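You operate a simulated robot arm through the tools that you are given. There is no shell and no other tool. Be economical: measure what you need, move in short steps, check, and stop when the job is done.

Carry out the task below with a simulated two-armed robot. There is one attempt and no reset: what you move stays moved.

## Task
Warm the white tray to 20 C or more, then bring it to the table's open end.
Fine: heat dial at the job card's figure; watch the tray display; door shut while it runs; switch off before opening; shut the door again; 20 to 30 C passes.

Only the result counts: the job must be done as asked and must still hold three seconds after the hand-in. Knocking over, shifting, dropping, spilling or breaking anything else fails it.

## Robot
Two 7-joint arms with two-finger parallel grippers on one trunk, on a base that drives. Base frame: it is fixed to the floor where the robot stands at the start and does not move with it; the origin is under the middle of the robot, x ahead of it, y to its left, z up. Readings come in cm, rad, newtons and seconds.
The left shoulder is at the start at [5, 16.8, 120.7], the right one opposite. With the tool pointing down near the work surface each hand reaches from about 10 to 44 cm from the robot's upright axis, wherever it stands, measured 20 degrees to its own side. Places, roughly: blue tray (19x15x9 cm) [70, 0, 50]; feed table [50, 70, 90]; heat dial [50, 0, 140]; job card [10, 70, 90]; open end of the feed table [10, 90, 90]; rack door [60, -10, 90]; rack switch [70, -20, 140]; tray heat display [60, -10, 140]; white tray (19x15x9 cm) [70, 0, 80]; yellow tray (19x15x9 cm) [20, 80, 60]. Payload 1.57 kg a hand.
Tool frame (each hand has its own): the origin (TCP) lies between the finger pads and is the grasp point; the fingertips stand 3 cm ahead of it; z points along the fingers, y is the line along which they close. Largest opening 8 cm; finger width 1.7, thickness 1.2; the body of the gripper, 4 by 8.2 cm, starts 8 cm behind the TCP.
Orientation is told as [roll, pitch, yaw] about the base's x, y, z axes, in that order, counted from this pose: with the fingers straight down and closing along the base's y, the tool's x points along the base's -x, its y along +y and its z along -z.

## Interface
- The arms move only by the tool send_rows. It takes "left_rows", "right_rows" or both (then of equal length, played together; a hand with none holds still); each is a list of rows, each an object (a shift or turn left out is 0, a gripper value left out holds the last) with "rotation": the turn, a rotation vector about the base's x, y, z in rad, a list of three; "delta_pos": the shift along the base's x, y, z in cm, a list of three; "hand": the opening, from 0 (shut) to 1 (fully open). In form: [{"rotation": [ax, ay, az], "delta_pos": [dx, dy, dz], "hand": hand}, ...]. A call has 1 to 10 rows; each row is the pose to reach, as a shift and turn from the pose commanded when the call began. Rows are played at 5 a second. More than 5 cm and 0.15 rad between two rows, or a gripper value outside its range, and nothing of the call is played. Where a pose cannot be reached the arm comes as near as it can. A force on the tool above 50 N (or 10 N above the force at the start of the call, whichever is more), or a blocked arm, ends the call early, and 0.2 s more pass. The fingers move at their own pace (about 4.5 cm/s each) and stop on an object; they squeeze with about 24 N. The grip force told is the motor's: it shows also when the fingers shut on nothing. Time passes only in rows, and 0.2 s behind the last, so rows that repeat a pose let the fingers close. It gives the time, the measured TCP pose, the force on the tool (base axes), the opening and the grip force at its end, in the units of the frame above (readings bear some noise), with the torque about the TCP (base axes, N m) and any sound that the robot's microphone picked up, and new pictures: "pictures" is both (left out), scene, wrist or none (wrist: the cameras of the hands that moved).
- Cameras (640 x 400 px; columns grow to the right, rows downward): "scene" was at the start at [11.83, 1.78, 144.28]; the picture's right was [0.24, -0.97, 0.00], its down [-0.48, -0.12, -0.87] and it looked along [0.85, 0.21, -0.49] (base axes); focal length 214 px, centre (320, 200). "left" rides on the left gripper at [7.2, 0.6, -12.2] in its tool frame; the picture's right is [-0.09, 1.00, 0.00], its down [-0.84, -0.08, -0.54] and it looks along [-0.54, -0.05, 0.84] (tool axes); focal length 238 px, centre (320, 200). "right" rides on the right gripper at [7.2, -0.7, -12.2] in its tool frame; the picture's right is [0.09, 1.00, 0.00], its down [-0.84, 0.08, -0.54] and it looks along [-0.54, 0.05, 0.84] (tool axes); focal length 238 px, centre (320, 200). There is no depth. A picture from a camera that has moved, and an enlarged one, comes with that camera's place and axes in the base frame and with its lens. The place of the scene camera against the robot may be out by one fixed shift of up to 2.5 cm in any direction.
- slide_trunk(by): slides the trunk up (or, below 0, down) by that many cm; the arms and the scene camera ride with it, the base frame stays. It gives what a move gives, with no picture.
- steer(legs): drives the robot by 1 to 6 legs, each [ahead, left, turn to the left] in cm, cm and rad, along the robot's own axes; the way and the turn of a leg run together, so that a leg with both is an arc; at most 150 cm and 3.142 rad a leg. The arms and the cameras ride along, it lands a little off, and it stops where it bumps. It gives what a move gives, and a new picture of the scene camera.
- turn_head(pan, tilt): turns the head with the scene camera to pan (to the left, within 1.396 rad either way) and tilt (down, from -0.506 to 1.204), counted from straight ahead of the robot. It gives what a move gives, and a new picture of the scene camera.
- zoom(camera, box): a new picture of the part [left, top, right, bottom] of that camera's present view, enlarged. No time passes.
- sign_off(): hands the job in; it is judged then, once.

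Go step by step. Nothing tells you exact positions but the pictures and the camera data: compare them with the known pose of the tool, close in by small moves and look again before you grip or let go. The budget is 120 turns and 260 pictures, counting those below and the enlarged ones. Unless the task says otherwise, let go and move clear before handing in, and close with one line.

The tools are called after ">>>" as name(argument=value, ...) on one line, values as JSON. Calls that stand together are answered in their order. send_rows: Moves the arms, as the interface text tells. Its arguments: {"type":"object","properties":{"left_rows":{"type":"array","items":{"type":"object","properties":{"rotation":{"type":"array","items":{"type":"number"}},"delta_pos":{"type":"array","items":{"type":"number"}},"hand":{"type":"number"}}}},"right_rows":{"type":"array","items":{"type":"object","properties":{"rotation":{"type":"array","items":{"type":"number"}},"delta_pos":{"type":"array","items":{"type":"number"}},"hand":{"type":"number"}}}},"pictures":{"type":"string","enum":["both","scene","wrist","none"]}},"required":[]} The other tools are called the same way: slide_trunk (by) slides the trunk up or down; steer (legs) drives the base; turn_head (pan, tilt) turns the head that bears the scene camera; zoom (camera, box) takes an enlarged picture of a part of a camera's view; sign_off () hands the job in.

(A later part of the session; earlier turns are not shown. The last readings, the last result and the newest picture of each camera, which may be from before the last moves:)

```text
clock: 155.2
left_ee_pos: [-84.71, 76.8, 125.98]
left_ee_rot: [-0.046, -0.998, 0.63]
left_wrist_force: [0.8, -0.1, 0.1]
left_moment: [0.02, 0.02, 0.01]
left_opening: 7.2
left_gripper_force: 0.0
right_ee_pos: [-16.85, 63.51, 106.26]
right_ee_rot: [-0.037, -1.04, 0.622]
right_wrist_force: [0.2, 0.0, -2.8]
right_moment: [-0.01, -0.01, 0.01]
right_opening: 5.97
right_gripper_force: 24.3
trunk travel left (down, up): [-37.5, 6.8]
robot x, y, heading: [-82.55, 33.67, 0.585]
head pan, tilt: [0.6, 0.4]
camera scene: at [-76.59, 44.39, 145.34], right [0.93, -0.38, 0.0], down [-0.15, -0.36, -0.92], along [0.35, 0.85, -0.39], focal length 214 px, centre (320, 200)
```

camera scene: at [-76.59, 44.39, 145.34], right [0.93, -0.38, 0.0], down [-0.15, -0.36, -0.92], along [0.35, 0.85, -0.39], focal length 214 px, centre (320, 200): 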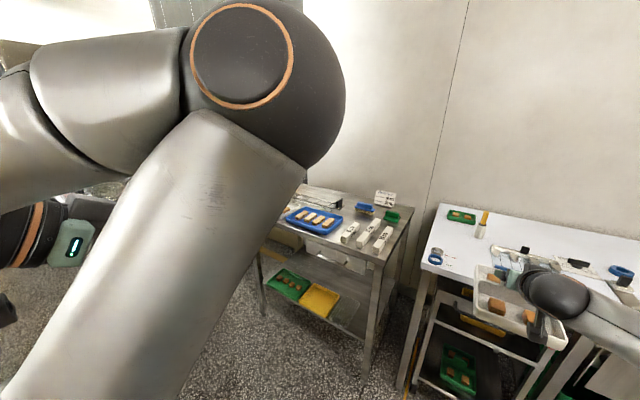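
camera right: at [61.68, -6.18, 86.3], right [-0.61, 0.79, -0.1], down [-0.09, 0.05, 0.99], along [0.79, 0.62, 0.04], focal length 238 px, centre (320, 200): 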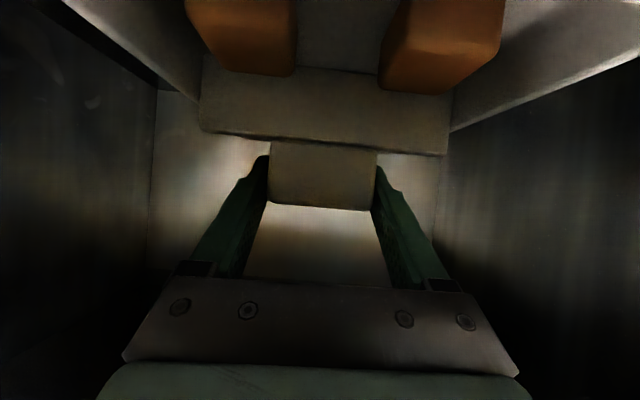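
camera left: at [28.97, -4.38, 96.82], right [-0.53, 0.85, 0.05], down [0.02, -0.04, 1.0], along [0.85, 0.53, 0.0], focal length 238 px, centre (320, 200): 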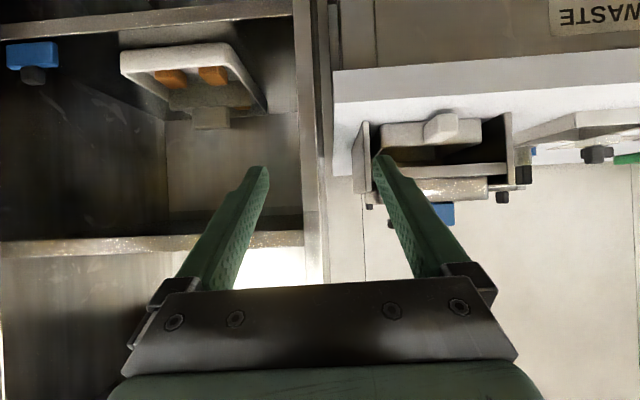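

Now the left end of the table is before me. I turn the head to it and enlarge.

>>> turn_head(pan=0.1, tilt=0.6)

>>> zoom(camera="scene", box=[160, 80, 480, 280])

```text
clock: 156.2
left_ee_pos: [-84.81, 76.8, 126.12]
left_ee_rot: [-0.044, -1.0, 0.629]
left_wrist_force: [-0.2, 0.0, -0.3]
left_moment: [0.01, 0.0, -0.02]
left_opening: 7.2
left_gripper_force: 0.1
right_ee_pos: [-16.69, 63.6, 106.32]
right_ee_rot: [-0.036, -1.04, 0.622]
right_wrist_force: [0.6, 0.1, -3.8]
right_moment: [-0.03, -0.02, 0.0]
right_opening: 5.97
right_gripper_force: 23.4
trunk travel left (down, up): [-37.5, 6.8]
robot x, y, heading: [-82.18, 33.93, 0.588]
head pan, tilt: [0.099, 0.6]
camera scene: at [-73.21, 41.35, 143.52], right [0.63, -0.78, 0.0], down [-0.44, -0.36, -0.83], along [0.64, 0.52, -0.56], focal length 214 px, centre (320, 200)
```

scene: 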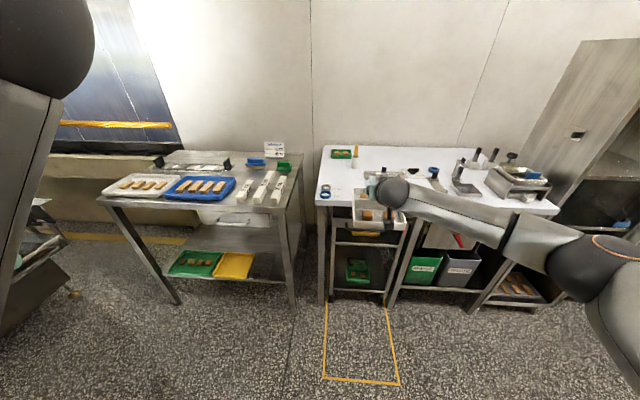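

```text
2.00 times, centred on (320, 180) of scene
camera zoom: at [-73.21, 41.35, 143.52], right [0.63, -0.78, 0.0], down [-0.44, -0.36, -0.83], along [0.64, 0.52, -0.56], focal length 429 px, centre (320, 240)
```

zoom: 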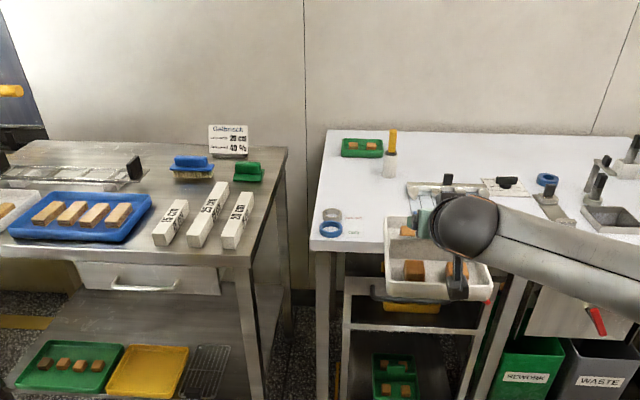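

The free spot at the open end lies between the rings at the left edge, the blue board and the yellow marker: about n≈60, l≈69 in rack-aligned axes. I shift 7 cm left and 28 cm ahead, tray held high.

>>> steer(legs=[[0, 6.3, 0.012], [28, 0, 0]])

>>> zoom(camera="scene", box=[240, 120, 460, 270])

>>> zoom(camera="right", box=[0, 0, 640, 400])

```text
clock: 158.7
left_ee_pos: [-65.9, 97.37, 126.0]
left_ee_rot: [-0.045, -1.0, 0.642]
left_wrist_force: [0.1, -0.1, -0.5]
left_moment: [0.01, -0.02, 0.0]
left_opening: 7.21
left_gripper_force: 0.0
right_ee_pos: [2.19, 84.91, 106.2]
right_ee_rot: [-0.035, -1.036, 0.635]
right_wrist_force: [0.2, 0.7, -3.7]
right_moment: [0.0, -0.01, 0.02]
right_opening: 5.99
right_gripper_force: 23.6
trunk travel left (down, up): [-37.5, 6.8]
robot x, y, heading: [-63.2, 54.75, 0.597]
head pan, tilt: [0.099, 0.6]
camera scene: at [-54.0, 62.01, 143.51], right [0.64, -0.77, 0.0], down [-0.43, -0.36, -0.82], along [0.63, 0.53, -0.57], focal length 214 px, centre (320, 200)
```

scene: 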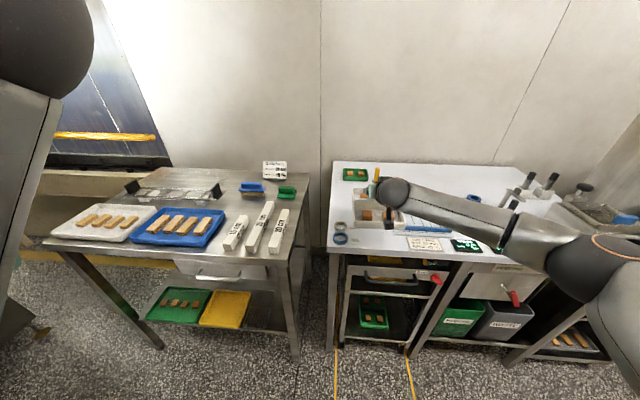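

```text
2.67 times, centred on (350, 195) of scene
camera zoom: at [-54.0, 62.01, 143.51], right [0.64, -0.77, 0.0], down [-0.43, -0.36, -0.82], along [0.63, 0.53, -0.57], focal length 572 px, centre (240, 213)
```

zoom: 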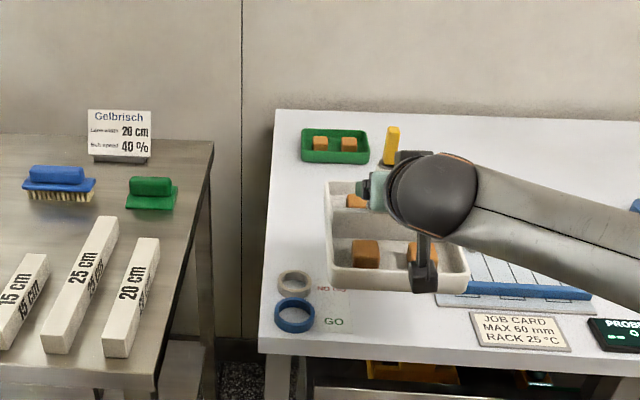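

```text
1.00 times, centred on (320, 200) of right
camera zoom: at [-9.03, 76.39, 106.23], right [-0.6, 0.79, -0.1], down [-0.09, 0.06, 0.99], along [0.79, 0.61, 0.04], focal length 238 px, centre (320, 200)
```

zoom: 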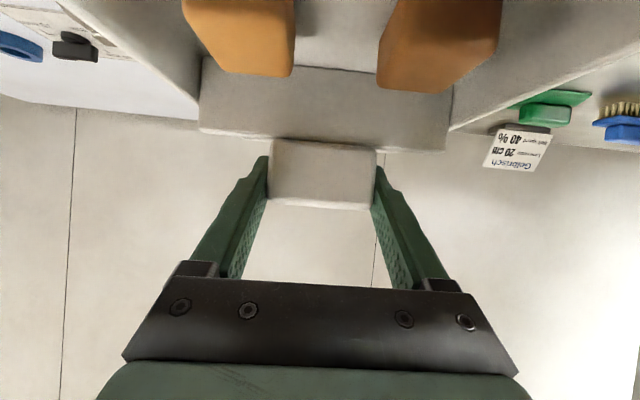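

The tray is over the table front. I choose the clear patch at the left end behind the rings and beside the yellow marker (n≈64, l≈74.5), so I drive 5.7 cm left and 14 cm ahead, still high.

>>> steer(legs=[[0, 5.7, 0], [14.2, 0, 0]])

>>> zoom(camera="scene", box=[240, 130, 440, 270])

```text
clock: 160.6
left_ee_pos: [-57.23, 109.95, 126.07]
left_ee_rot: [-0.044, -0.998, 0.638]
left_wrist_force: [0.2, 0.0, 0.6]
left_moment: [0.0, 0.0, -0.02]
left_opening: 7.19
left_gripper_force: 0.1
right_ee_pos: [10.86, 97.52, 106.18]
right_ee_rot: [-0.033, -1.037, 0.631]
right_wrist_force: [-0.2, 0.5, -3.8]
right_moment: [0.0, -0.01, -0.01]
right_opening: 5.97
right_gripper_force: 24.0
trunk travel left (down, up): [-37.5, 6.8]
robot x, y, heading: [-54.46, 67.22, 0.596]
head pan, tilt: [0.099, 0.6]
camera scene: at [-45.36, 74.72, 143.5], right [0.64, -0.77, 0.0], down [-0.44, -0.36, -0.82], along [0.63, 0.53, -0.57], focal length 214 px, centre (320, 200)
```

scene: 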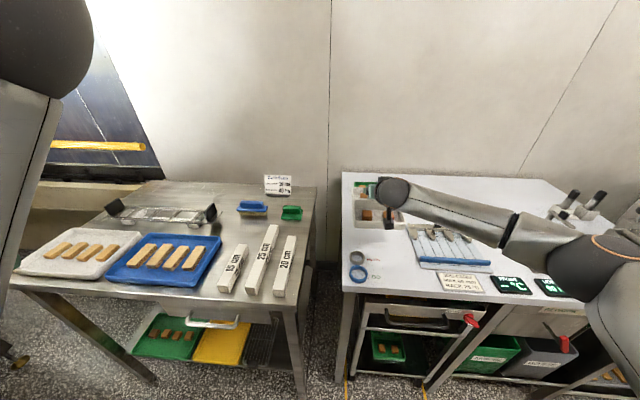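

```text
2.86 times, centred on (340, 200) of scene
camera zoom: at [-45.36, 74.72, 143.5], right [0.64, -0.77, 0.0], down [-0.44, -0.36, -0.82], along [0.63, 0.53, -0.57], focal length 613 px, centre (263, 200)
```

zoom: 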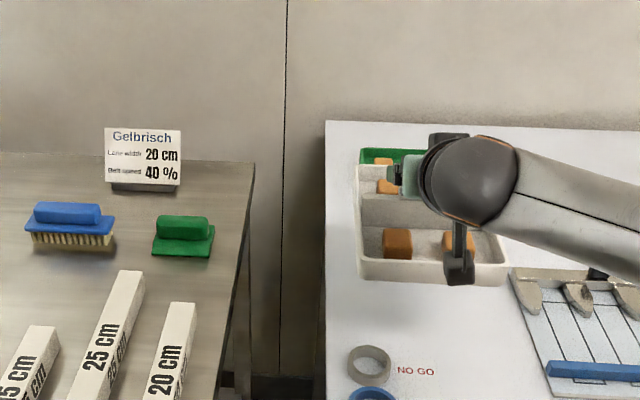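

The tray is over the patch. I check the wrist view for the marker behind it.

>>> zoom(camera="right", box=[0, 0, 640, 400])

>>> turn_head(pan=-0.2, tilt=0.6)

>>> zoom(camera="scene", box=[180, 130, 380, 270])

```text
1.00 times, centred on (320, 200) of right
camera zoom: at [-0.36, 88.97, 106.21], right [-0.6, 0.79, -0.1], down [-0.09, 0.06, 0.99], along [0.79, 0.61, 0.04], focal length 238 px, centre (320, 200)
```

zoom: 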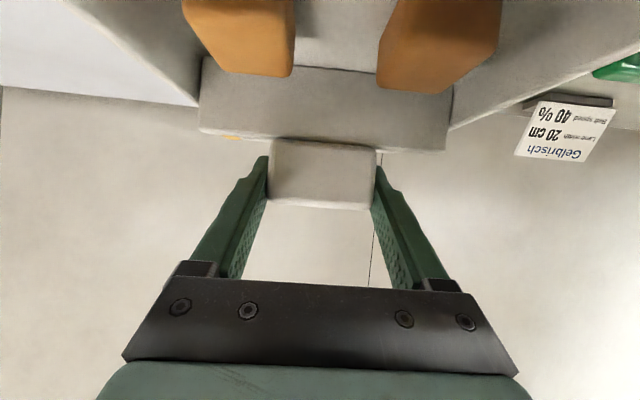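

```text
clock: 161.4
left_ee_pos: [-57.29, 109.97, 126.17]
left_ee_rot: [-0.043, -0.997, 0.637]
left_wrist_force: [0.6, -0.2, 0.3]
left_moment: [0.01, 0.06, 0.02]
left_opening: 7.19
left_gripper_force: 0.1
right_ee_pos: [10.79, 97.53, 106.22]
right_ee_rot: [-0.034, -1.037, 0.63]
right_wrist_force: [-0.3, 0.1, -2.8]
right_moment: [0.0, -0.01, -0.01]
right_opening: 5.96
right_gripper_force: 24.0
trunk travel left (down, up): [-37.5, 6.8]
robot x, y, heading: [-54.35, 67.4, 0.59]
head pan, tilt: [-0.201, 0.6]
camera scene: at [-44.08, 72.4, 143.51], right [0.38, -0.92, 0.0], down [-0.52, -0.22, -0.82], along [0.76, 0.32, -0.57], focal length 214 px, centre (320, 200)
```

scene: 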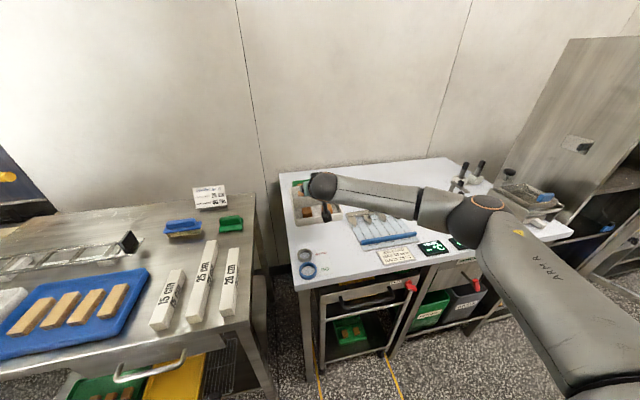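

```text
2.86 times, centred on (280, 200) of scene
camera zoom: at [-44.08, 72.4, 143.51], right [0.38, -0.92, 0.0], down [-0.52, -0.22, -0.82], along [0.76, 0.32, -0.57], focal length 613 px, centre (434, 200)
```

zoom: 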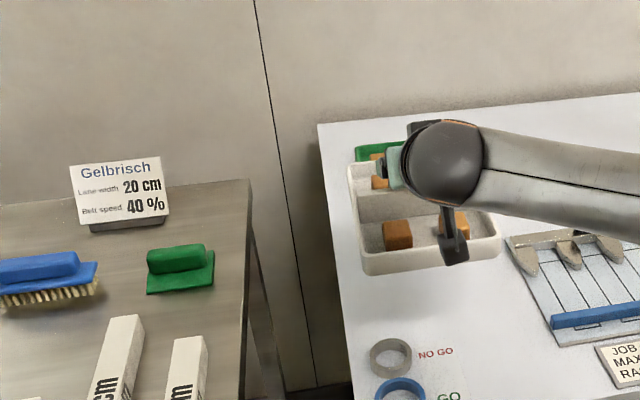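

The marker is about 1 cm clear of the tray's back right corner. I shift 0.7 cm left and 0.8 cm in, then lower 6.5 cm.

>>> send_rows(right_rows=[{"delta_pos": [0.26, 1.03, 0]}, {"delta_pos": [0.26, 1.03, -2]}, {"delta_pos": [0.26, 1.03, -4]}, {"delta_pos": [0.26, 1.03, -5.5]}, {"delta_pos": [0.26, 1.03, -6.5]}, {"delta_pos": [0.26, 1.03, -6.5]}], pictures="scene")

>>> zoom(camera="scene", box=[220, 150, 380, 290])

```text
clock: 162.8
left_ee_pos: [-57.46, 109.92, 126.12]
left_ee_rot: [-0.045, -0.998, 0.639]
left_wrist_force: [0.3, 0.4, -0.1]
left_moment: [0.02, 0.03, 0.02]
left_opening: 7.21
left_gripper_force: 0.1
right_ee_pos: [11.14, 98.38, 99.6]
right_ee_rot: [-0.035, -1.037, 0.63]
right_wrist_force: [-1.0, 0.1, -3.2]
right_moment: [0.03, 0.02, -0.04]
right_opening: 5.97
right_gripper_force: 24.6
trunk travel left (down, up): [-37.5, 6.8]
robot x, y, heading: [-54.76, 66.97, 0.592]
head pan, tilt: [-0.201, 0.6]
camera scene: at [-44.08, 72.39, 143.52], right [0.38, -0.92, 0.0], down [-0.52, -0.22, -0.82], along [0.76, 0.32, -0.57], focal length 214 px, centre (320, 200)
```

scene: 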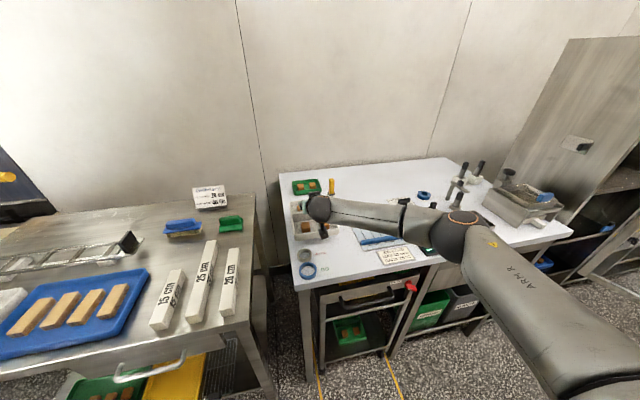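

```text
2.86 times, centred on (300, 220) of scene
camera zoom: at [-44.08, 72.39, 143.52], right [0.38, -0.92, 0.0], down [-0.52, -0.22, -0.82], along [0.76, 0.32, -0.57], focal length 613 px, centre (377, 143)
```

zoom: 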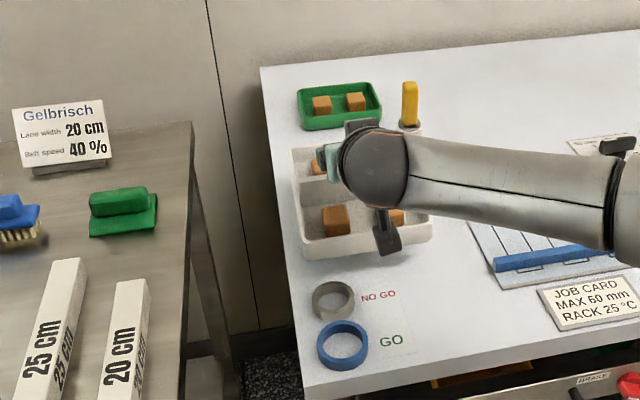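

The tray sits well between rings and marker. I lower slowly until the weight comes off.

>>> send_rows(right_rows=[{"delta_pos": [0, 0, -0.4]}, {"delta_pos": [0, 0, -0.8]}, {"delta_pos": [0, 0, -1.2]}, {"delta_pos": [0, 0, -1.5]}], pictures="none")

```text
clock: 163.8
left_ee_pos: [-57.33, 109.93, 126.15]
left_ee_rot: [-0.042, -0.997, 0.639]
left_wrist_force: [-0.3, -0.2, 0.5]
left_moment: [0.01, -0.02, -0.02]
left_opening: 7.21
left_gripper_force: 0.1
right_ee_pos: [11.16, 98.49, 98.21]
right_ee_rot: [-0.036, -1.041, 0.632]
right_wrist_force: [0.1, -0.2, -4.4]
right_moment: [0.04, 0.0, 0.0]
right_opening: 5.97
right_gripper_force: 24.2
trunk travel left (down, up): [-37.5, 6.8]
robot x, y, heading: [-54.57, 67.24, 0.595]
head pan, tilt: [-0.201, 0.6]
```

>>> send_rows(right_rows=[{"delta_pos": [0, 0, -0.3]}, {"delta_pos": [0, 0, -0.6]}, {"delta_pos": [0, 0, -0.9]}], pictures="scene")

>>> zoom(camera="scene", box=[260, 170, 360, 260])

```text
clock: 164.6
left_ee_pos: [-57.29, 110.0, 126.12]
left_ee_rot: [-0.043, -0.998, 0.639]
left_wrist_force: [0.0, 0.0, -0.2]
left_moment: [-0.01, 0.03, -0.01]
left_opening: 7.2
left_gripper_force: 0.1
right_ee_pos: [10.99, 98.52, 97.31]
right_ee_rot: [-0.034, -1.037, 0.633]
right_wrist_force: [-0.2, 0.9, -3.4]
right_moment: [0.04, -0.06, -0.01]
right_opening: 5.98
right_gripper_force: 23.9
trunk travel left (down, up): [-37.5, 6.8]
robot x, y, heading: [-54.7, 67.29, 0.591]
head pan, tilt: [-0.201, 0.6]
camera scene: at [-44.08, 72.4, 143.51], right [0.38, -0.92, 0.0], down [-0.52, -0.22, -0.82], along [0.76, 0.32, -0.57], focal length 214 px, centre (320, 200)
```

scene: 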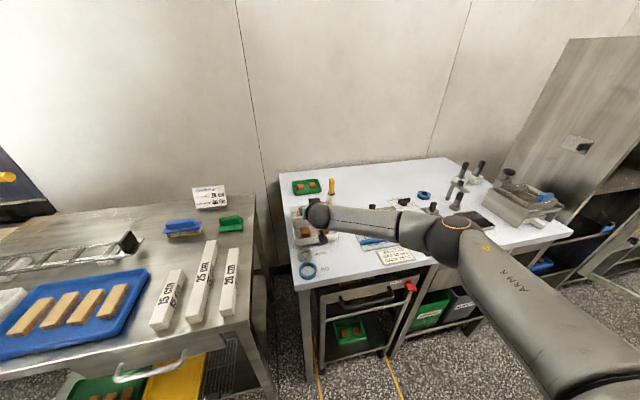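

```text
4.44 times, centred on (310, 215) of scene
camera zoom: at [-44.08, 72.4, 143.51], right [0.38, -0.92, 0.0], down [-0.52, -0.22, -0.82], along [0.76, 0.32, -0.57], focal length 953 px, centre (364, 133)
```

zoom: 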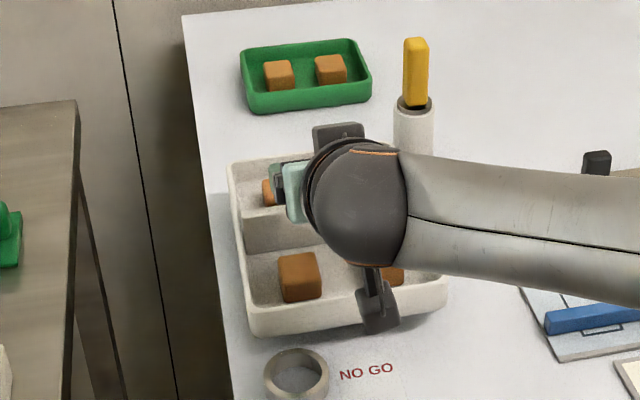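

Not touching yet; I lower on.

>>> send_rows(right_rows=[{"delta_pos": [0, 0, -0.3]}, {"delta_pos": [0, 0, -0.6]}, {"delta_pos": [0, 0, -0.9]}, {"delta_pos": [0, 0, -1.2]}], pictures="none")

```text
clock: 165.6
left_ee_pos: [-57.28, 109.93, 126.02]
left_ee_rot: [-0.044, -0.998, 0.638]
left_wrist_force: [-0.8, 0.1, 1.4]
left_moment: [0.01, -0.03, 0.02]
left_opening: 7.23
left_gripper_force: 0.1
right_ee_pos: [10.97, 98.45, 96.11]
right_ee_rot: [-0.036, -1.038, 0.629]
right_wrist_force: [0.0, -0.7, -3.3]
right_moment: [0.04, 0.0, 0.0]
right_opening: 6.0
right_gripper_force: 24.3
trunk travel left (down, up): [-37.5, 6.8]
robot x, y, heading: [-54.38, 67.22, 0.596]
head pan, tilt: [-0.201, 0.6]
```

>>> send_rows(right_rows=[{"delta_pos": [0, 0, -0.3]}, {"delta_pos": [0, 0, -0.6]}, {"delta_pos": [0, 0, -0.9]}, {"delta_pos": [0, 0, -1.2]}], pictures="scene")

>>> zoom(camera="scene", box=[260, 170, 360, 260])

```text
clock: 166.6
left_ee_pos: [-57.36, 109.91, 126.17]
left_ee_rot: [-0.044, -1.0, 0.638]
left_wrist_force: [0.8, -0.4, 0.1]
left_moment: [-0.02, 0.01, 0.02]
left_opening: 7.2
left_gripper_force: 0.1
right_ee_pos: [11.17, 98.4, 95.3]
right_ee_rot: [-0.033, -1.042, 0.625]
right_wrist_force: [1.2, -1.8, 7.8]
right_moment: [0.16, 0.74, 0.09]
right_opening: 6.01
right_gripper_force: 24.2
trunk travel left (down, up): [-37.5, 6.8]
robot x, y, heading: [-54.88, 66.94, 0.593]
head pan, tilt: [-0.201, 0.6]
camera scene: at [-44.17, 72.31, 143.55], right [0.38, -0.92, 0.0], down [-0.52, -0.22, -0.83], along [0.76, 0.32, -0.56], focal length 214 px, centre (320, 200)
```

scene: 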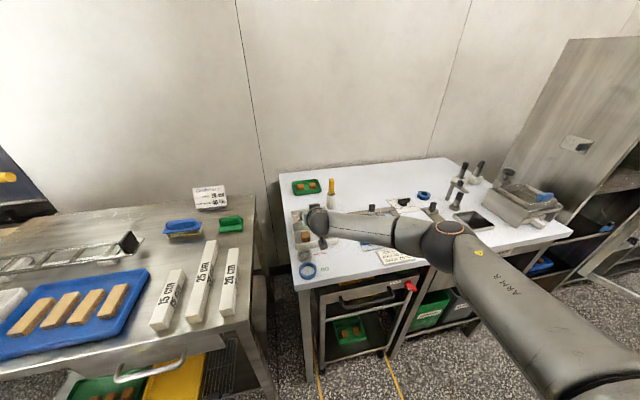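

```text
4.44 times, centred on (310, 215) of scene
camera zoom: at [-44.17, 72.31, 143.55], right [0.38, -0.92, 0.0], down [-0.52, -0.22, -0.83], along [0.76, 0.32, -0.56], focal length 953 px, centre (364, 133)
```

zoom: 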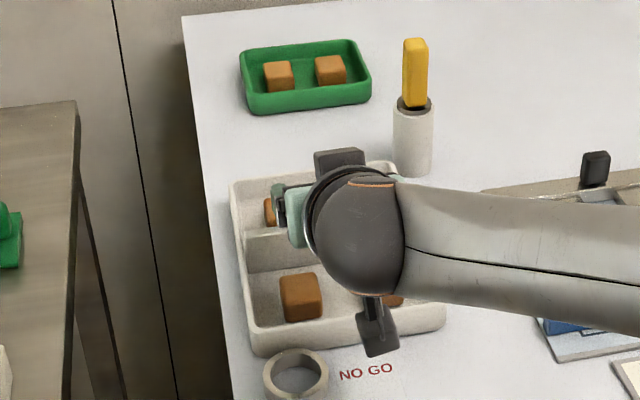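

Contact at TCP z 95.3, but the moment hints at the front-left corner, close to the grey ring. I lift slightly, move 0.9 cm further in and 0.6 cm left, and look at that corner.

>>> send_rows(right_rows=[{"delta_pos": [0, 0, 1.0]}, {"delta_pos": [0, 0, 2.2]}, {"delta_pos": [0.4, 1.0, 2.2]}, {"delta_pos": [0.4, 1.0, 2.2]}], pictures="none")

>>> zoom(camera="scene", box=[275, 190, 345, 250])

```text
clock: 167.6
left_ee_pos: [-57.43, 109.89, 126.04]
left_ee_rot: [-0.042, -0.999, 0.64]
left_wrist_force: [0.5, 0.5, 0.4]
left_moment: [-0.03, -0.02, -0.01]
left_opening: 7.22
left_gripper_force: 0.0
right_ee_pos: [11.37, 99.31, 97.07]
right_ee_rot: [-0.035, -1.037, 0.631]
right_wrist_force: [-1.0, 0.7, -3.3]
right_moment: [0.02, -0.05, 0.01]
right_opening: 5.97
right_gripper_force: 24.0
trunk travel left (down, up): [-37.5, 6.8]
robot x, y, heading: [-54.88, 66.96, 0.592]
head pan, tilt: [-0.201, 0.6]
```

```text
6.67 times, centred on (310, 220) of scene
camera zoom: at [-44.08, 72.37, 143.52], right [0.38, -0.92, 0.0], down [-0.52, -0.22, -0.82], along [0.76, 0.32, -0.57], focal length 1430 px, centre (387, 67)
```

zoom: 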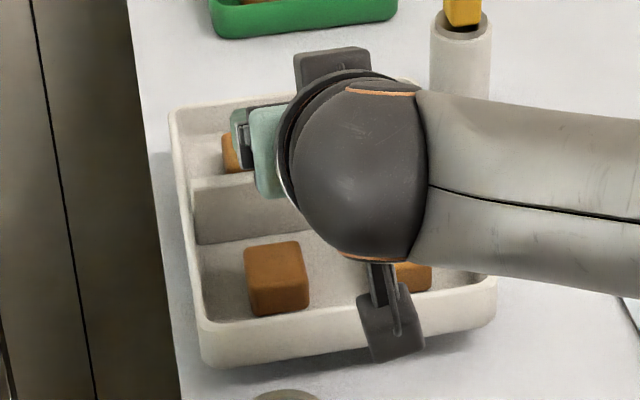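

From this view there is about 2 cm clear to both ring and marker, so the contact was the table itself. I lower to just touch.

>>> send_rows(right_rows=[{"delta_pos": [0, 0, -0.6]}, {"delta_pos": [0, 0, -1.1]}, {"delta_pos": [0, 0, -1.5]}, {"delta_pos": [0, 0, -1.7]}], pictures="none")

```text
clock: 168.6
left_ee_pos: [-57.38, 110.05, 126.06]
left_ee_rot: [-0.042, -0.998, 0.637]
left_wrist_force: [-0.8, 0.2, 0.8]
left_moment: [0.03, 0.0, -0.03]
left_opening: 7.21
left_gripper_force: 0.1
right_ee_pos: [11.43, 99.62, 95.48]
right_ee_rot: [-0.034, -1.036, 0.63]
right_wrist_force: [-0.2, 0.5, -3.8]
right_moment: [-0.01, -0.01, -0.02]
right_opening: 5.98
right_gripper_force: 24.2
trunk travel left (down, up): [-37.5, 6.8]
robot x, y, heading: [-54.55, 67.03, 0.593]
head pan, tilt: [-0.201, 0.6]
```

>>> send_rows(right_rows=[{"delta_pos": [0, 0, -0.15]}, {"delta_pos": [0, 0, -0.3]}, {"delta_pos": [0, 0, -0.3]}], pictures="none")

```text
clock: 169.4
left_ee_pos: [-57.45, 109.94, 126.06]
left_ee_rot: [-0.044, -0.996, 0.64]
left_wrist_force: [-0.3, -0.4, 0.5]
left_moment: [0.02, -0.01, 0.01]
left_opening: 7.22
left_gripper_force: 0.1
right_ee_pos: [11.36, 99.53, 95.25]
right_ee_rot: [-0.035, -1.04, 0.631]
right_wrist_force: [0.5, 0.3, 0.8]
right_moment: [0.56, -0.16, -0.03]
right_opening: 6.0
right_gripper_force: 24.4
trunk travel left (down, up): [-37.5, 6.8]
robot x, y, heading: [-54.76, 67.21, 0.591]
head pan, tilt: [-0.201, 0.6]
```

Contact at the same height, so it's the table. I press a hair more and open the fingers.

>>> send_rows(right_rows=[{"delta_pos": [0, 0, -0.15]}, {"delta_pos": [0, 0, -0.15], "hand": 0.85}, {"delta_pos": [0, 0, -0.15], "hand": 0.95}, {"delta_pos": [0, 0, -0.15], "hand": 1.0}], pictures="both")

>>> zoom(camera="scene", box=[275, 190, 345, 250])

```text
clock: 170.4
left_ee_pos: [-57.31, 109.95, 126.05]
left_ee_rot: [-0.044, -0.999, 0.64]
left_wrist_force: [0.4, -0.6, 0.2]
left_moment: [0.02, 0.0, 0.01]
left_opening: 7.18
left_gripper_force: 0.1
right_ee_pos: [11.39, 99.43, 95.1]
right_ee_rot: [-0.034, -1.037, 0.633]
right_wrist_force: [0.1, -0.7, 0.2]
right_moment: [-0.01, 0.01, 0.02]
right_opening: 7.99
right_gripper_force: 0.0
trunk travel left (down, up): [-37.5, 6.8]
robot x, y, heading: [-54.37, 67.3, 0.595]
head pan, tilt: [-0.201, 0.6]
camera scene: at [-44.12, 72.37, 143.52], right [0.38, -0.92, 0.0], down [-0.52, -0.22, -0.83], along [0.76, 0.32, -0.56], focal length 214 px, centre (320, 200)
camera right: at [0.21, 90.98, 95.03], right [-0.6, 0.79, -0.1], down [-0.09, 0.05, 0.99], along [0.79, 0.61, 0.04], focal length 238 px, centre (320, 200)
```

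scene: 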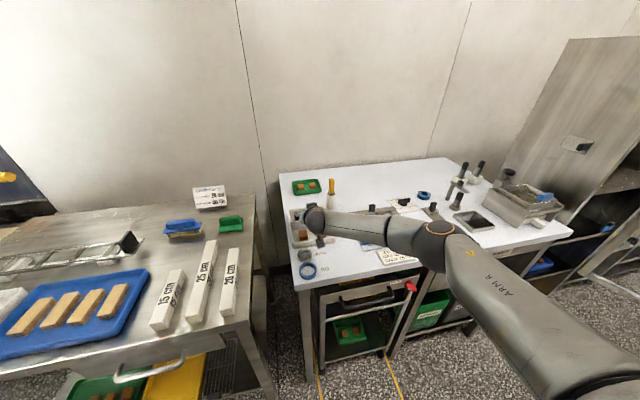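
right: 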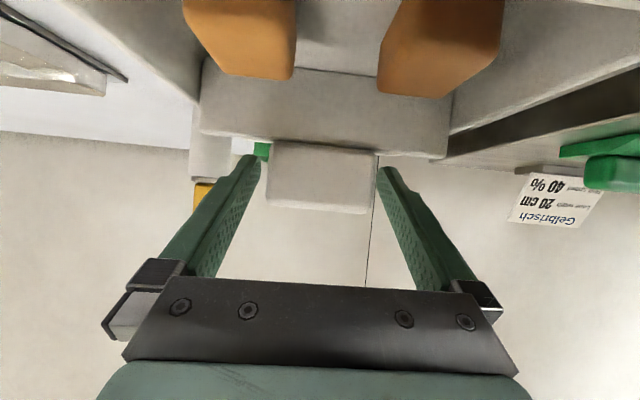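

```text
6.67 times, centred on (310, 220) of scene
camera zoom: at [-44.12, 72.37, 143.52], right [0.38, -0.92, 0.0], down [-0.52, -0.22, -0.83], along [0.76, 0.32, -0.56], focal length 1430 px, centre (387, 67)
```

zoom: 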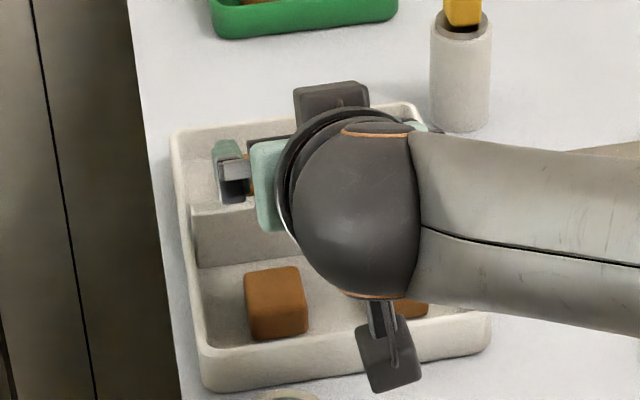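

Released; the tray stands free of ring and marker. I withdraw along the tool axis, up and back.

>>> send_rows(right_rows=[{"delta_pos": [-1.4, -1.0, 1.0], "hand": 1.0}, {"delta_pos": [-3.2, -2.2, 2.6]}, {"delta_pos": [-6, -4.1, 5.2]}, {"delta_pos": [-9, -6.2, 8]}, {"delta_pos": [-12, -8.2, 11]}], pictures="none")

>>> steer(legs=[[-40, 0, 0]])

>>> zoom(camera="scene", box=[180, 100, 380, 240])

```text
clock: 171.6
left_ee_pos: [-57.37, 109.92, 126.03]
left_ee_rot: [-0.043, -1.0, 0.639]
left_wrist_force: [0.2, 0.0, -0.3]
left_moment: [-0.04, -0.01, 0.02]
left_opening: 7.24
left_gripper_force: 0.0
right_ee_pos: [-0.71, 90.97, 106.11]
right_ee_rot: [-0.036, -1.038, 0.63]
right_wrist_force: [0.3, -0.1, 0.4]
right_moment: [0.0, 0.04, 0.04]
right_opening: 8.0
right_gripper_force: 0.3
trunk travel left (down, up): [-37.5, 6.8]
robot x, y, heading: [-54.62, 67.45, 0.596]
head pan, tilt: [-0.201, 0.6]
```

```text
clock: 174.1
left_ee_pos: [-91.16, 87.18, 126.18]
left_ee_rot: [-0.043, -1.001, 0.645]
left_wrist_force: [-0.2, 0.3, 0.3]
left_moment: [0.04, -0.02, 0.02]
left_opening: 7.19
left_gripper_force: 0.0
right_ee_pos: [-34.25, 68.56, 106.2]
right_ee_rot: [-0.035, -1.039, 0.635]
right_wrist_force: [-0.6, 0.2, 0.8]
right_moment: [-0.03, 0.0, 0.04]
right_opening: 8.01
right_gripper_force: 0.0
trunk travel left (down, up): [-37.5, 6.8]
robot x, y, heading: [-88.21, 44.41, 0.598]
head pan, tilt: [-0.201, 0.6]
camera scene: at [-77.69, 49.69, 143.53], right [0.39, -0.92, 0.0], down [-0.52, -0.22, -0.83], along [0.76, 0.32, -0.56], focal length 214 px, centre (320, 200)
```

scene: 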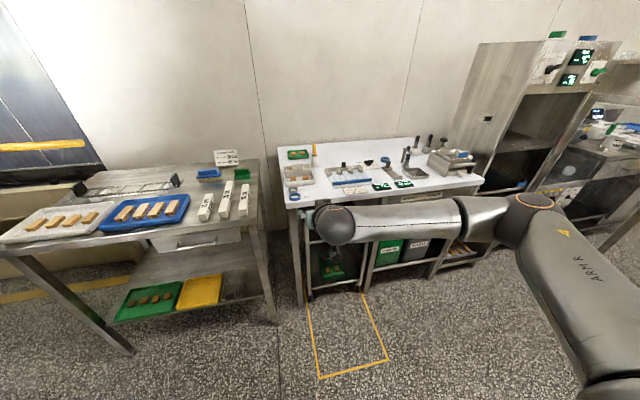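

```text
2.86 times, centred on (280, 170) of scene
camera zoom: at [-77.69, 49.69, 143.53], right [0.39, -0.92, 0.0], down [-0.52, -0.22, -0.83], along [0.76, 0.32, -0.56], focal length 613 px, centre (434, 286)
```

zoom: 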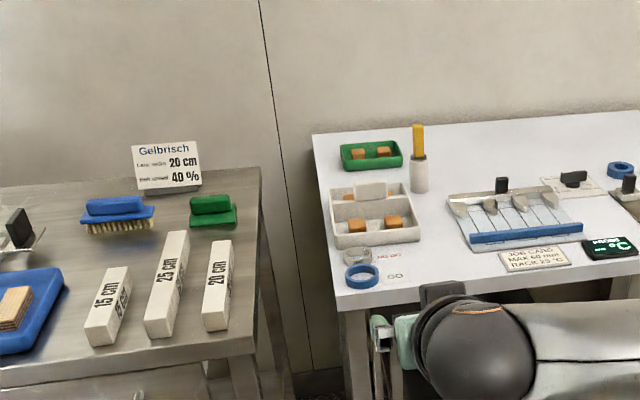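

The tray stands well at the table's open end. Now the door: I retract the right hand, close its fingers, and drive back right to see the door.

>>> send_rows(right_rows=[{"delta_pos": [-2.9, -2, 0], "hand": 0.0}, {"delta_pos": [-5.8, -4, 0]}, {"delta_pos": [-8.7, -6, 0]}, {"delta_pos": [-11.5, -7.9, 0]}], pictures="none")

>>> steer(legs=[[0, -100, 0]])

```text
clock: 175.1
left_ee_pos: [-91.11, 87.2, 126.14]
left_ee_rot: [-0.044, -0.998, 0.645]
left_wrist_force: [0.2, 1.0, 0.7]
left_moment: [-0.02, 0.01, 0.0]
left_opening: 7.21
left_gripper_force: 0.1
right_ee_pos: [-45.78, 60.66, 106.19]
right_ee_rot: [-0.037, -1.039, 0.636]
right_wrist_force: [0.0, 0.6, -0.9]
right_moment: [-0.04, 0.01, 0.01]
right_opening: 0.02
right_gripper_force: 4.2
trunk travel left (down, up): [-37.5, 6.8]
robot x, y, heading: [-88.43, 44.81, 0.595]
head pan, tilt: [-0.201, 0.6]
```

```text
clock: 180.2
left_ee_pos: [-35.43, 6.09, 126.01]
left_ee_rot: [-0.044, -0.997, 0.671]
left_wrist_force: [0.5, 0.0, 0.4]
left_moment: [0.0, 0.01, 0.0]
left_opening: 7.18
left_gripper_force: 0.0
right_ee_pos: [10.6, -19.04, 106.29]
right_ee_rot: [-0.037, -1.038, 0.665]
right_wrist_force: [0.0, -0.3, 0.7]
right_moment: [-0.02, -0.01, -0.02]
right_opening: 0.0
right_gripper_force: 21.4
trunk travel left (down, up): [-37.5, 6.8]
robot x, y, heading: [-31.3, -36.47, 0.63]
head pan, tilt: [-0.201, 0.6]
camera scene: at [-20.92, -30.99, 143.52], right [0.41, -0.91, 0.0], down [-0.51, -0.23, -0.83], along [0.75, 0.34, -0.56], focal length 214 px, centre (320, 200)
```

scene: 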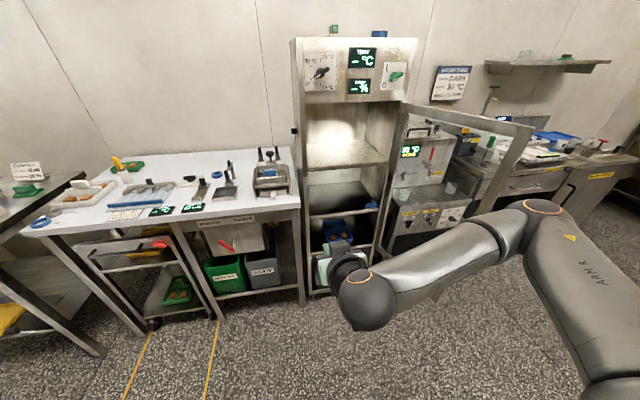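

The door stands about 125° open, its free edge near n≈14, l≈-82. I drive right past the edge, keeping back, to get to its outer side.

>>> steer(legs=[[0, 0, -0.03], [0, -78, 0]])

>>> turn_head(pan=0.2, tilt=0.5)

```text
clock: 184.8
left_ee_pos: [9.52, -57.93, 126.03]
left_ee_rot: [-0.043, -0.998, 0.634]
left_wrist_force: [0.7, 0.7, 0.2]
left_moment: [-0.04, 0.01, 0.0]
left_opening: 7.21
left_gripper_force: 0.0
right_ee_pos: [54.51, -84.67, 106.18]
right_ee_rot: [-0.036, -1.039, 0.629]
right_wrist_force: [0.0, 0.3, -0.1]
right_moment: [0.03, -0.01, 0.02]
right_opening: 0.0
right_gripper_force: 21.9
trunk travel left (down, up): [-37.5, 6.8]
robot x, y, heading: [12.17, -100.76, 0.588]
head pan, tilt: [-0.201, 0.6]
camera scene: at [22.53, -95.51, 143.52], right [0.38, -0.93, 0.0], down [-0.52, -0.21, -0.83], along [0.76, 0.31, -0.56], focal length 214 px, centre (320, 200)
```

scene: 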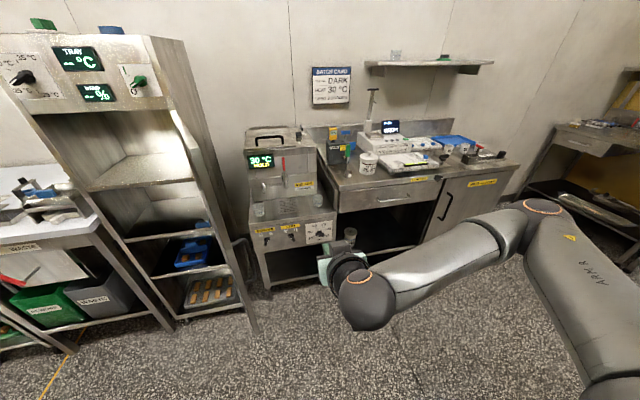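

```text
clock: 185.7
left_ee_pos: [9.36, -57.86, 126.25]
left_ee_rot: [-0.043, -0.999, 0.635]
left_wrist_force: [0.0, 1.2, -0.5]
left_moment: [-0.04, -0.01, -0.01]
left_opening: 7.2
left_gripper_force: 0.0
right_ee_pos: [54.44, -84.69, 106.28]
right_ee_rot: [-0.037, -1.038, 0.627]
right_wrist_force: [0.4, 0.4, 0.1]
right_moment: [-0.04, 0.01, -0.01]
right_opening: 0.01
right_gripper_force: 21.5
trunk travel left (down, up): [-37.5, 6.8]
robot x, y, heading: [12.32, -100.7, 0.586]
head pan, tilt: [0.201, 0.499]
camera scene: at [20.74, -92.37, 144.43], right [0.71, -0.7, 0.0], down [-0.34, -0.34, -0.88], along [0.62, 0.62, -0.48], focal length 214 px, centre (320, 200)
```

scene: 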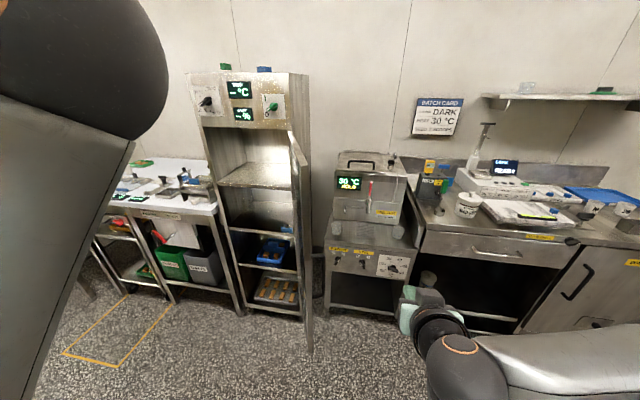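

The door is edge-on at centre. I drive 22 cm ahead, then left, pushing the door's outer face with the closed right hand.

>>> steer(legs=[[22, 0, 0.012], [0, 38, 0]])

```text
clock: 189.3
left_ee_pos: [6.32, -14.45, 125.96]
left_ee_rot: [-0.045, -0.998, 0.651]
left_wrist_force: [0.1, -0.4, -0.4]
left_moment: [-0.02, -0.02, 0.0]
left_opening: 7.17
left_gripper_force: 0.0
right_ee_pos: [51.71, -40.74, 106.21]
right_ee_rot: [-0.036, -1.038, 0.644]
right_wrist_force: [1.4, -0.7, 0.6]
right_moment: [0.0, 0.03, 0.01]
right_opening: 0.01
right_gripper_force: 21.0
trunk travel left (down, up): [-37.5, 6.8]
robot x, y, heading: [9.97, -57.2, 0.605]
head pan, tilt: [0.201, 0.499]
camera scene: at [18.12, -48.83, 144.43], right [0.72, -0.69, 0.0], down [-0.33, -0.34, -0.88], along [0.61, 0.63, -0.48], focal length 214 px, centre (320, 200)
```

scene: 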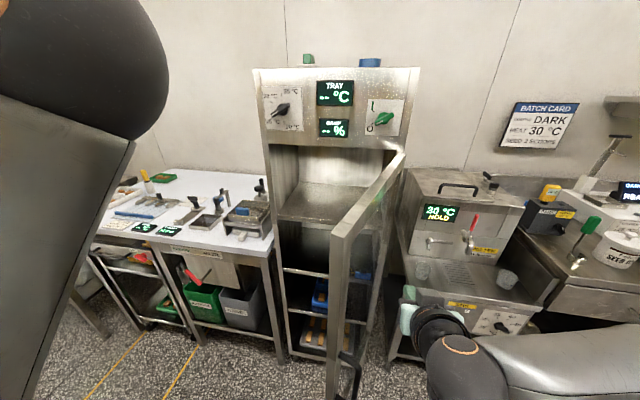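

The door is swinging closed (about 85° now). I keep pushing left.

>>> steer(legs=[[0, 22, 0]])

```text
clock: 191.0
left_ee_pos: [-6.14, 3.49, 126.1]
left_ee_rot: [-0.046, -0.998, 0.651]
left_wrist_force: [-0.1, 1.2, -0.9]
left_moment: [-0.02, 0.0, 0.0]
left_opening: 7.19
left_gripper_force: 0.2
right_ee_pos: [39.32, -22.7, 106.12]
right_ee_rot: [-0.039, -1.038, 0.643]
right_wrist_force: [-0.8, -0.1, 0.0]
right_moment: [-0.03, 0.04, -0.02]
right_opening: 0.01
right_gripper_force: 21.8
trunk travel left (down, up): [-37.5, 6.8]
robot x, y, heading: [-2.67, -39.51, 0.6]
head pan, tilt: [0.201, 0.499]
camera scene: at [5.69, -30.78, 144.43], right [0.72, -0.69, 0.0], down [-0.33, -0.35, -0.88], along [0.61, 0.63, -0.48], focal length 214 px, centre (320, 200)
```

scene: 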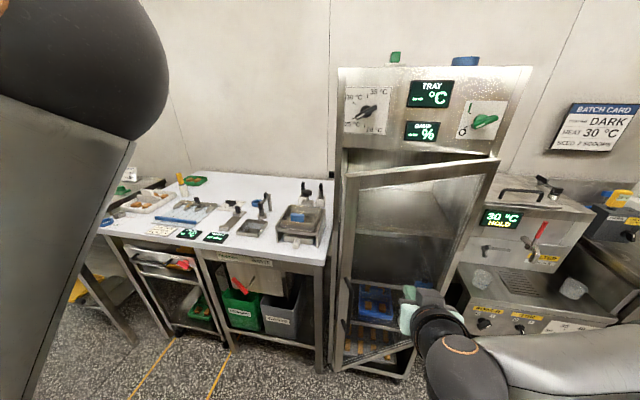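

The door has swung to nearly shut. I line the closed fingertips up with its left frame, above the handle, then push it in.

>>> steer(legs=[[0, 16, 0]])

>>> send_rows(right_rows=[{"delta_pos": [0, 0, 1.5]}, {"delta_pos": [0, 0, 3]}], pictures="both")

```text
clock: 192.4
left_ee_pos: [-15.07, 16.41, 126.07]
left_ee_rot: [-0.045, -0.999, 0.649]
left_wrist_force: [0.2, 0.4, -0.2]
left_moment: [-0.02, -0.02, 0.01]
left_opening: 7.18
left_gripper_force: 0.1
right_ee_pos: [30.55, -9.81, 106.16]
right_ee_rot: [-0.039, -1.038, 0.643]
right_wrist_force: [-1.3, 1.2, 0.0]
right_moment: [-0.02, -0.01, -0.02]
right_opening: 0.0
right_gripper_force: 21.3
trunk travel left (down, up): [-37.5, 6.8]
robot x, y, heading: [-12.08, -26.13, 0.606]
head pan, tilt: [0.201, 0.499]
camera scene: at [-3.17, -17.92, 144.43], right [0.72, -0.69, 0.0], down [-0.33, -0.35, -0.88], along [0.61, 0.63, -0.48], focal length 214 px, centre (320, 200)
```

scene: 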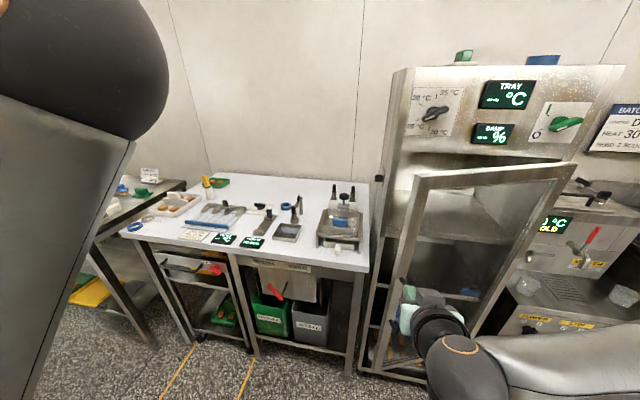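

```text
clock: 193.0
left_ee_pos: [-15.03, 16.23, 125.97]
left_ee_rot: [-0.044, -0.997, 0.648]
left_wrist_force: [0.1, 0.9, 0.3]
left_moment: [0.0, 0.0, -0.02]
left_opening: 7.22
left_gripper_force: 0.1
right_ee_pos: [30.61, -9.97, 108.99]
right_ee_rot: [-0.036, -1.036, 0.641]
right_wrist_force: [-0.6, -0.1, 0.1]
right_moment: [-0.01, 0.0, -0.01]
right_opening: 0.01
right_gripper_force: 21.0
trunk travel left (down, up): [-37.5, 6.8]
robot x, y, heading: [-11.57, -26.61, 0.608]
head pan, tilt: [0.201, 0.499]
camera scene: at [-3.12, -18.0, 144.43], right [0.72, -0.69, 0.0], down [-0.33, -0.34, -0.88], along [0.61, 0.63, -0.48], focal length 214 px, centre (320, 200)
camera right: at [19.5, -18.58, 109.11], right [-0.61, 0.79, -0.1], down [-0.09, 0.06, 0.99], along [0.79, 0.61, 0.04], focal length 238 px, centre (320, 200)
```

scene: 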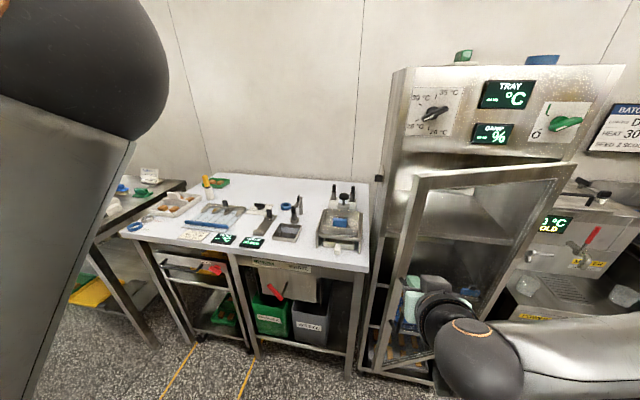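
right: 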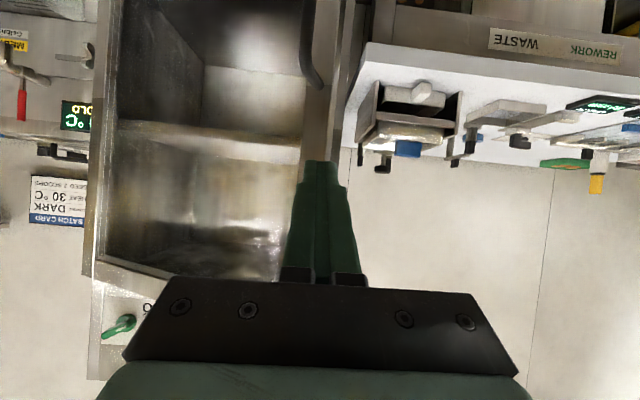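

The fingertips face the door's left frame just above the handle. I drive forward 19 cm to push it shut, finishing with the arm.

>>> steer(legs=[[19, 0, 0]])

>>> zoom(camera="right", box=[0, 0, 640, 400])

```text
clock: 194.6
left_ee_pos: [1.1, 26.93, 126.17]
left_ee_rot: [-0.044, -0.998, 0.637]
left_wrist_force: [0.2, 0.3, -0.4]
left_moment: [-0.03, 0.05, -0.01]
left_opening: 7.2
left_gripper_force: 0.1
right_ee_pos: [46.24, 0.26, 109.14]
right_ee_rot: [-0.037, -1.037, 0.63]
right_wrist_force: [0.2, -0.2, 0.9]
right_moment: [-0.02, -0.01, 0.01]
right_opening: 0.02
right_gripper_force: 22.1
trunk travel left (down, up): [-37.5, 6.8]
robot x, y, heading: [3.79, -15.76, 0.598]
head pan, tilt: [0.201, 0.499]
camera scene: at [12.52, -7.52, 144.42], right [0.71, -0.7, 0.0], down [-0.34, -0.34, -0.88], along [0.62, 0.63, -0.48], focal length 214 px, centre (320, 200)
```

scene: 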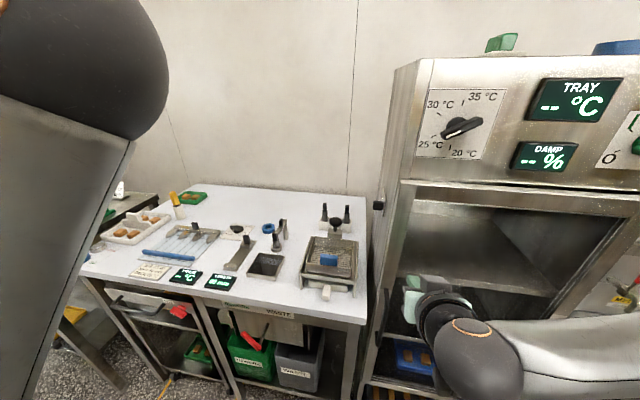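

```text
1.00 times, centred on (320, 200) of right
camera zoom: at [35.11, -8.36, 109.09], right [-0.6, 0.79, -0.1], down [-0.09, 0.06, 0.99], along [0.8, 0.6, 0.04], focal length 238 px, centre (320, 200)
```

zoom: 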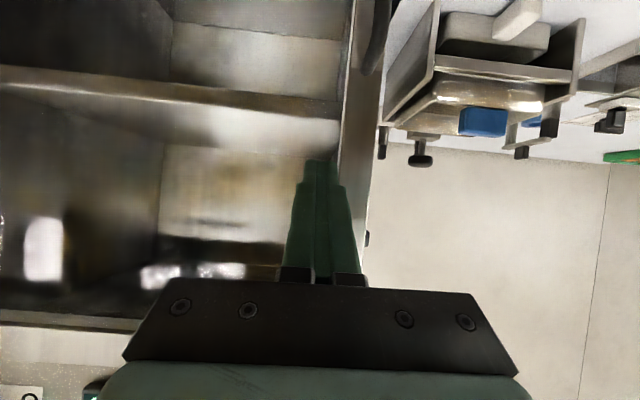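

The door seems almost in place; I push on with the arm until it resists.

>>> send_rows(right_rows=[{"delta_pos": [0.8, 0.55, 0]}, {"delta_pos": [1.65, 1.13, 0]}, {"delta_pos": [2.5, 1.7, 0]}, {"delta_pos": [3.3, 2.26, 0]}, {"delta_pos": [4.1, 2.8, 0]}, {"delta_pos": [4.9, 3.4, 0]}], pictures="both")

```text
clock: 196.1
left_ee_pos: [0.67, 26.51, 126.23]
left_ee_rot: [-0.041, -1.003, 0.635]
left_wrist_force: [0.2, -0.3, 0.7]
left_moment: [0.04, 0.01, -0.02]
left_opening: 7.18
left_gripper_force: 0.1
right_ee_pos: [50.09, 3.11, 108.84]
right_ee_rot: [-0.04, -1.025, 0.644]
right_wrist_force: [-21.8, -18.4, 6.3]
right_moment: [-0.17, -0.06, -0.08]
right_opening: 0.01
right_gripper_force: 21.2
trunk travel left (down, up): [-37.5, 6.8]
robot x, y, heading: [4.05, -15.94, 0.594]
head pan, tilt: [0.201, 0.499]
stopped in row 6 (right hand): the force on the tool passed its limit (the readings are from after the stop); the commanded pose is now the measured one
camera scene: at [11.99, -7.99, 144.49], right [0.71, -0.7, 0.0], down [-0.33, -0.34, -0.88], along [0.62, 0.63, -0.48], focal length 214 px, centre (320, 200)
camera right: at [38.93, -5.56, 109.05], right [-0.61, 0.79, -0.1], down [-0.08, 0.06, 0.99], along [0.79, 0.61, 0.03], focal length 238 px, centre (320, 200)
```

scene: 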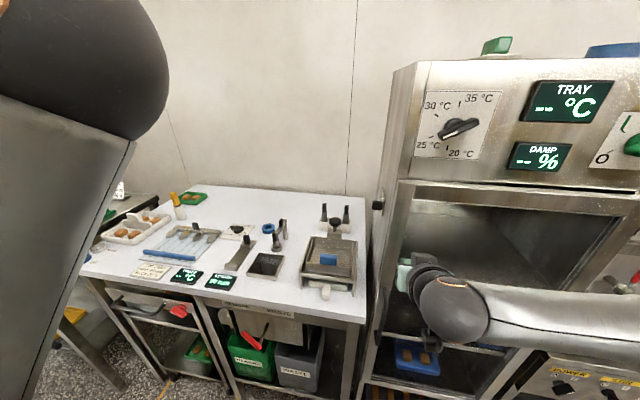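
right: 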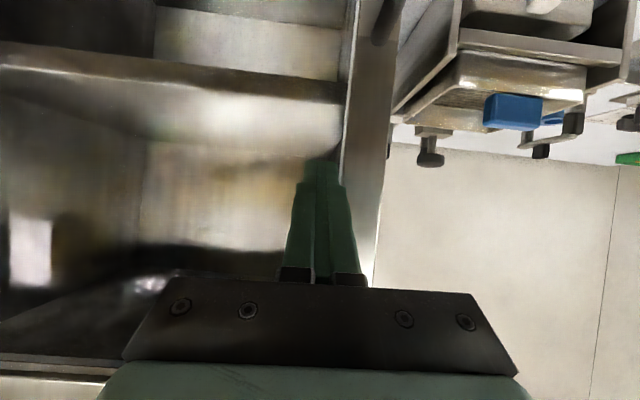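

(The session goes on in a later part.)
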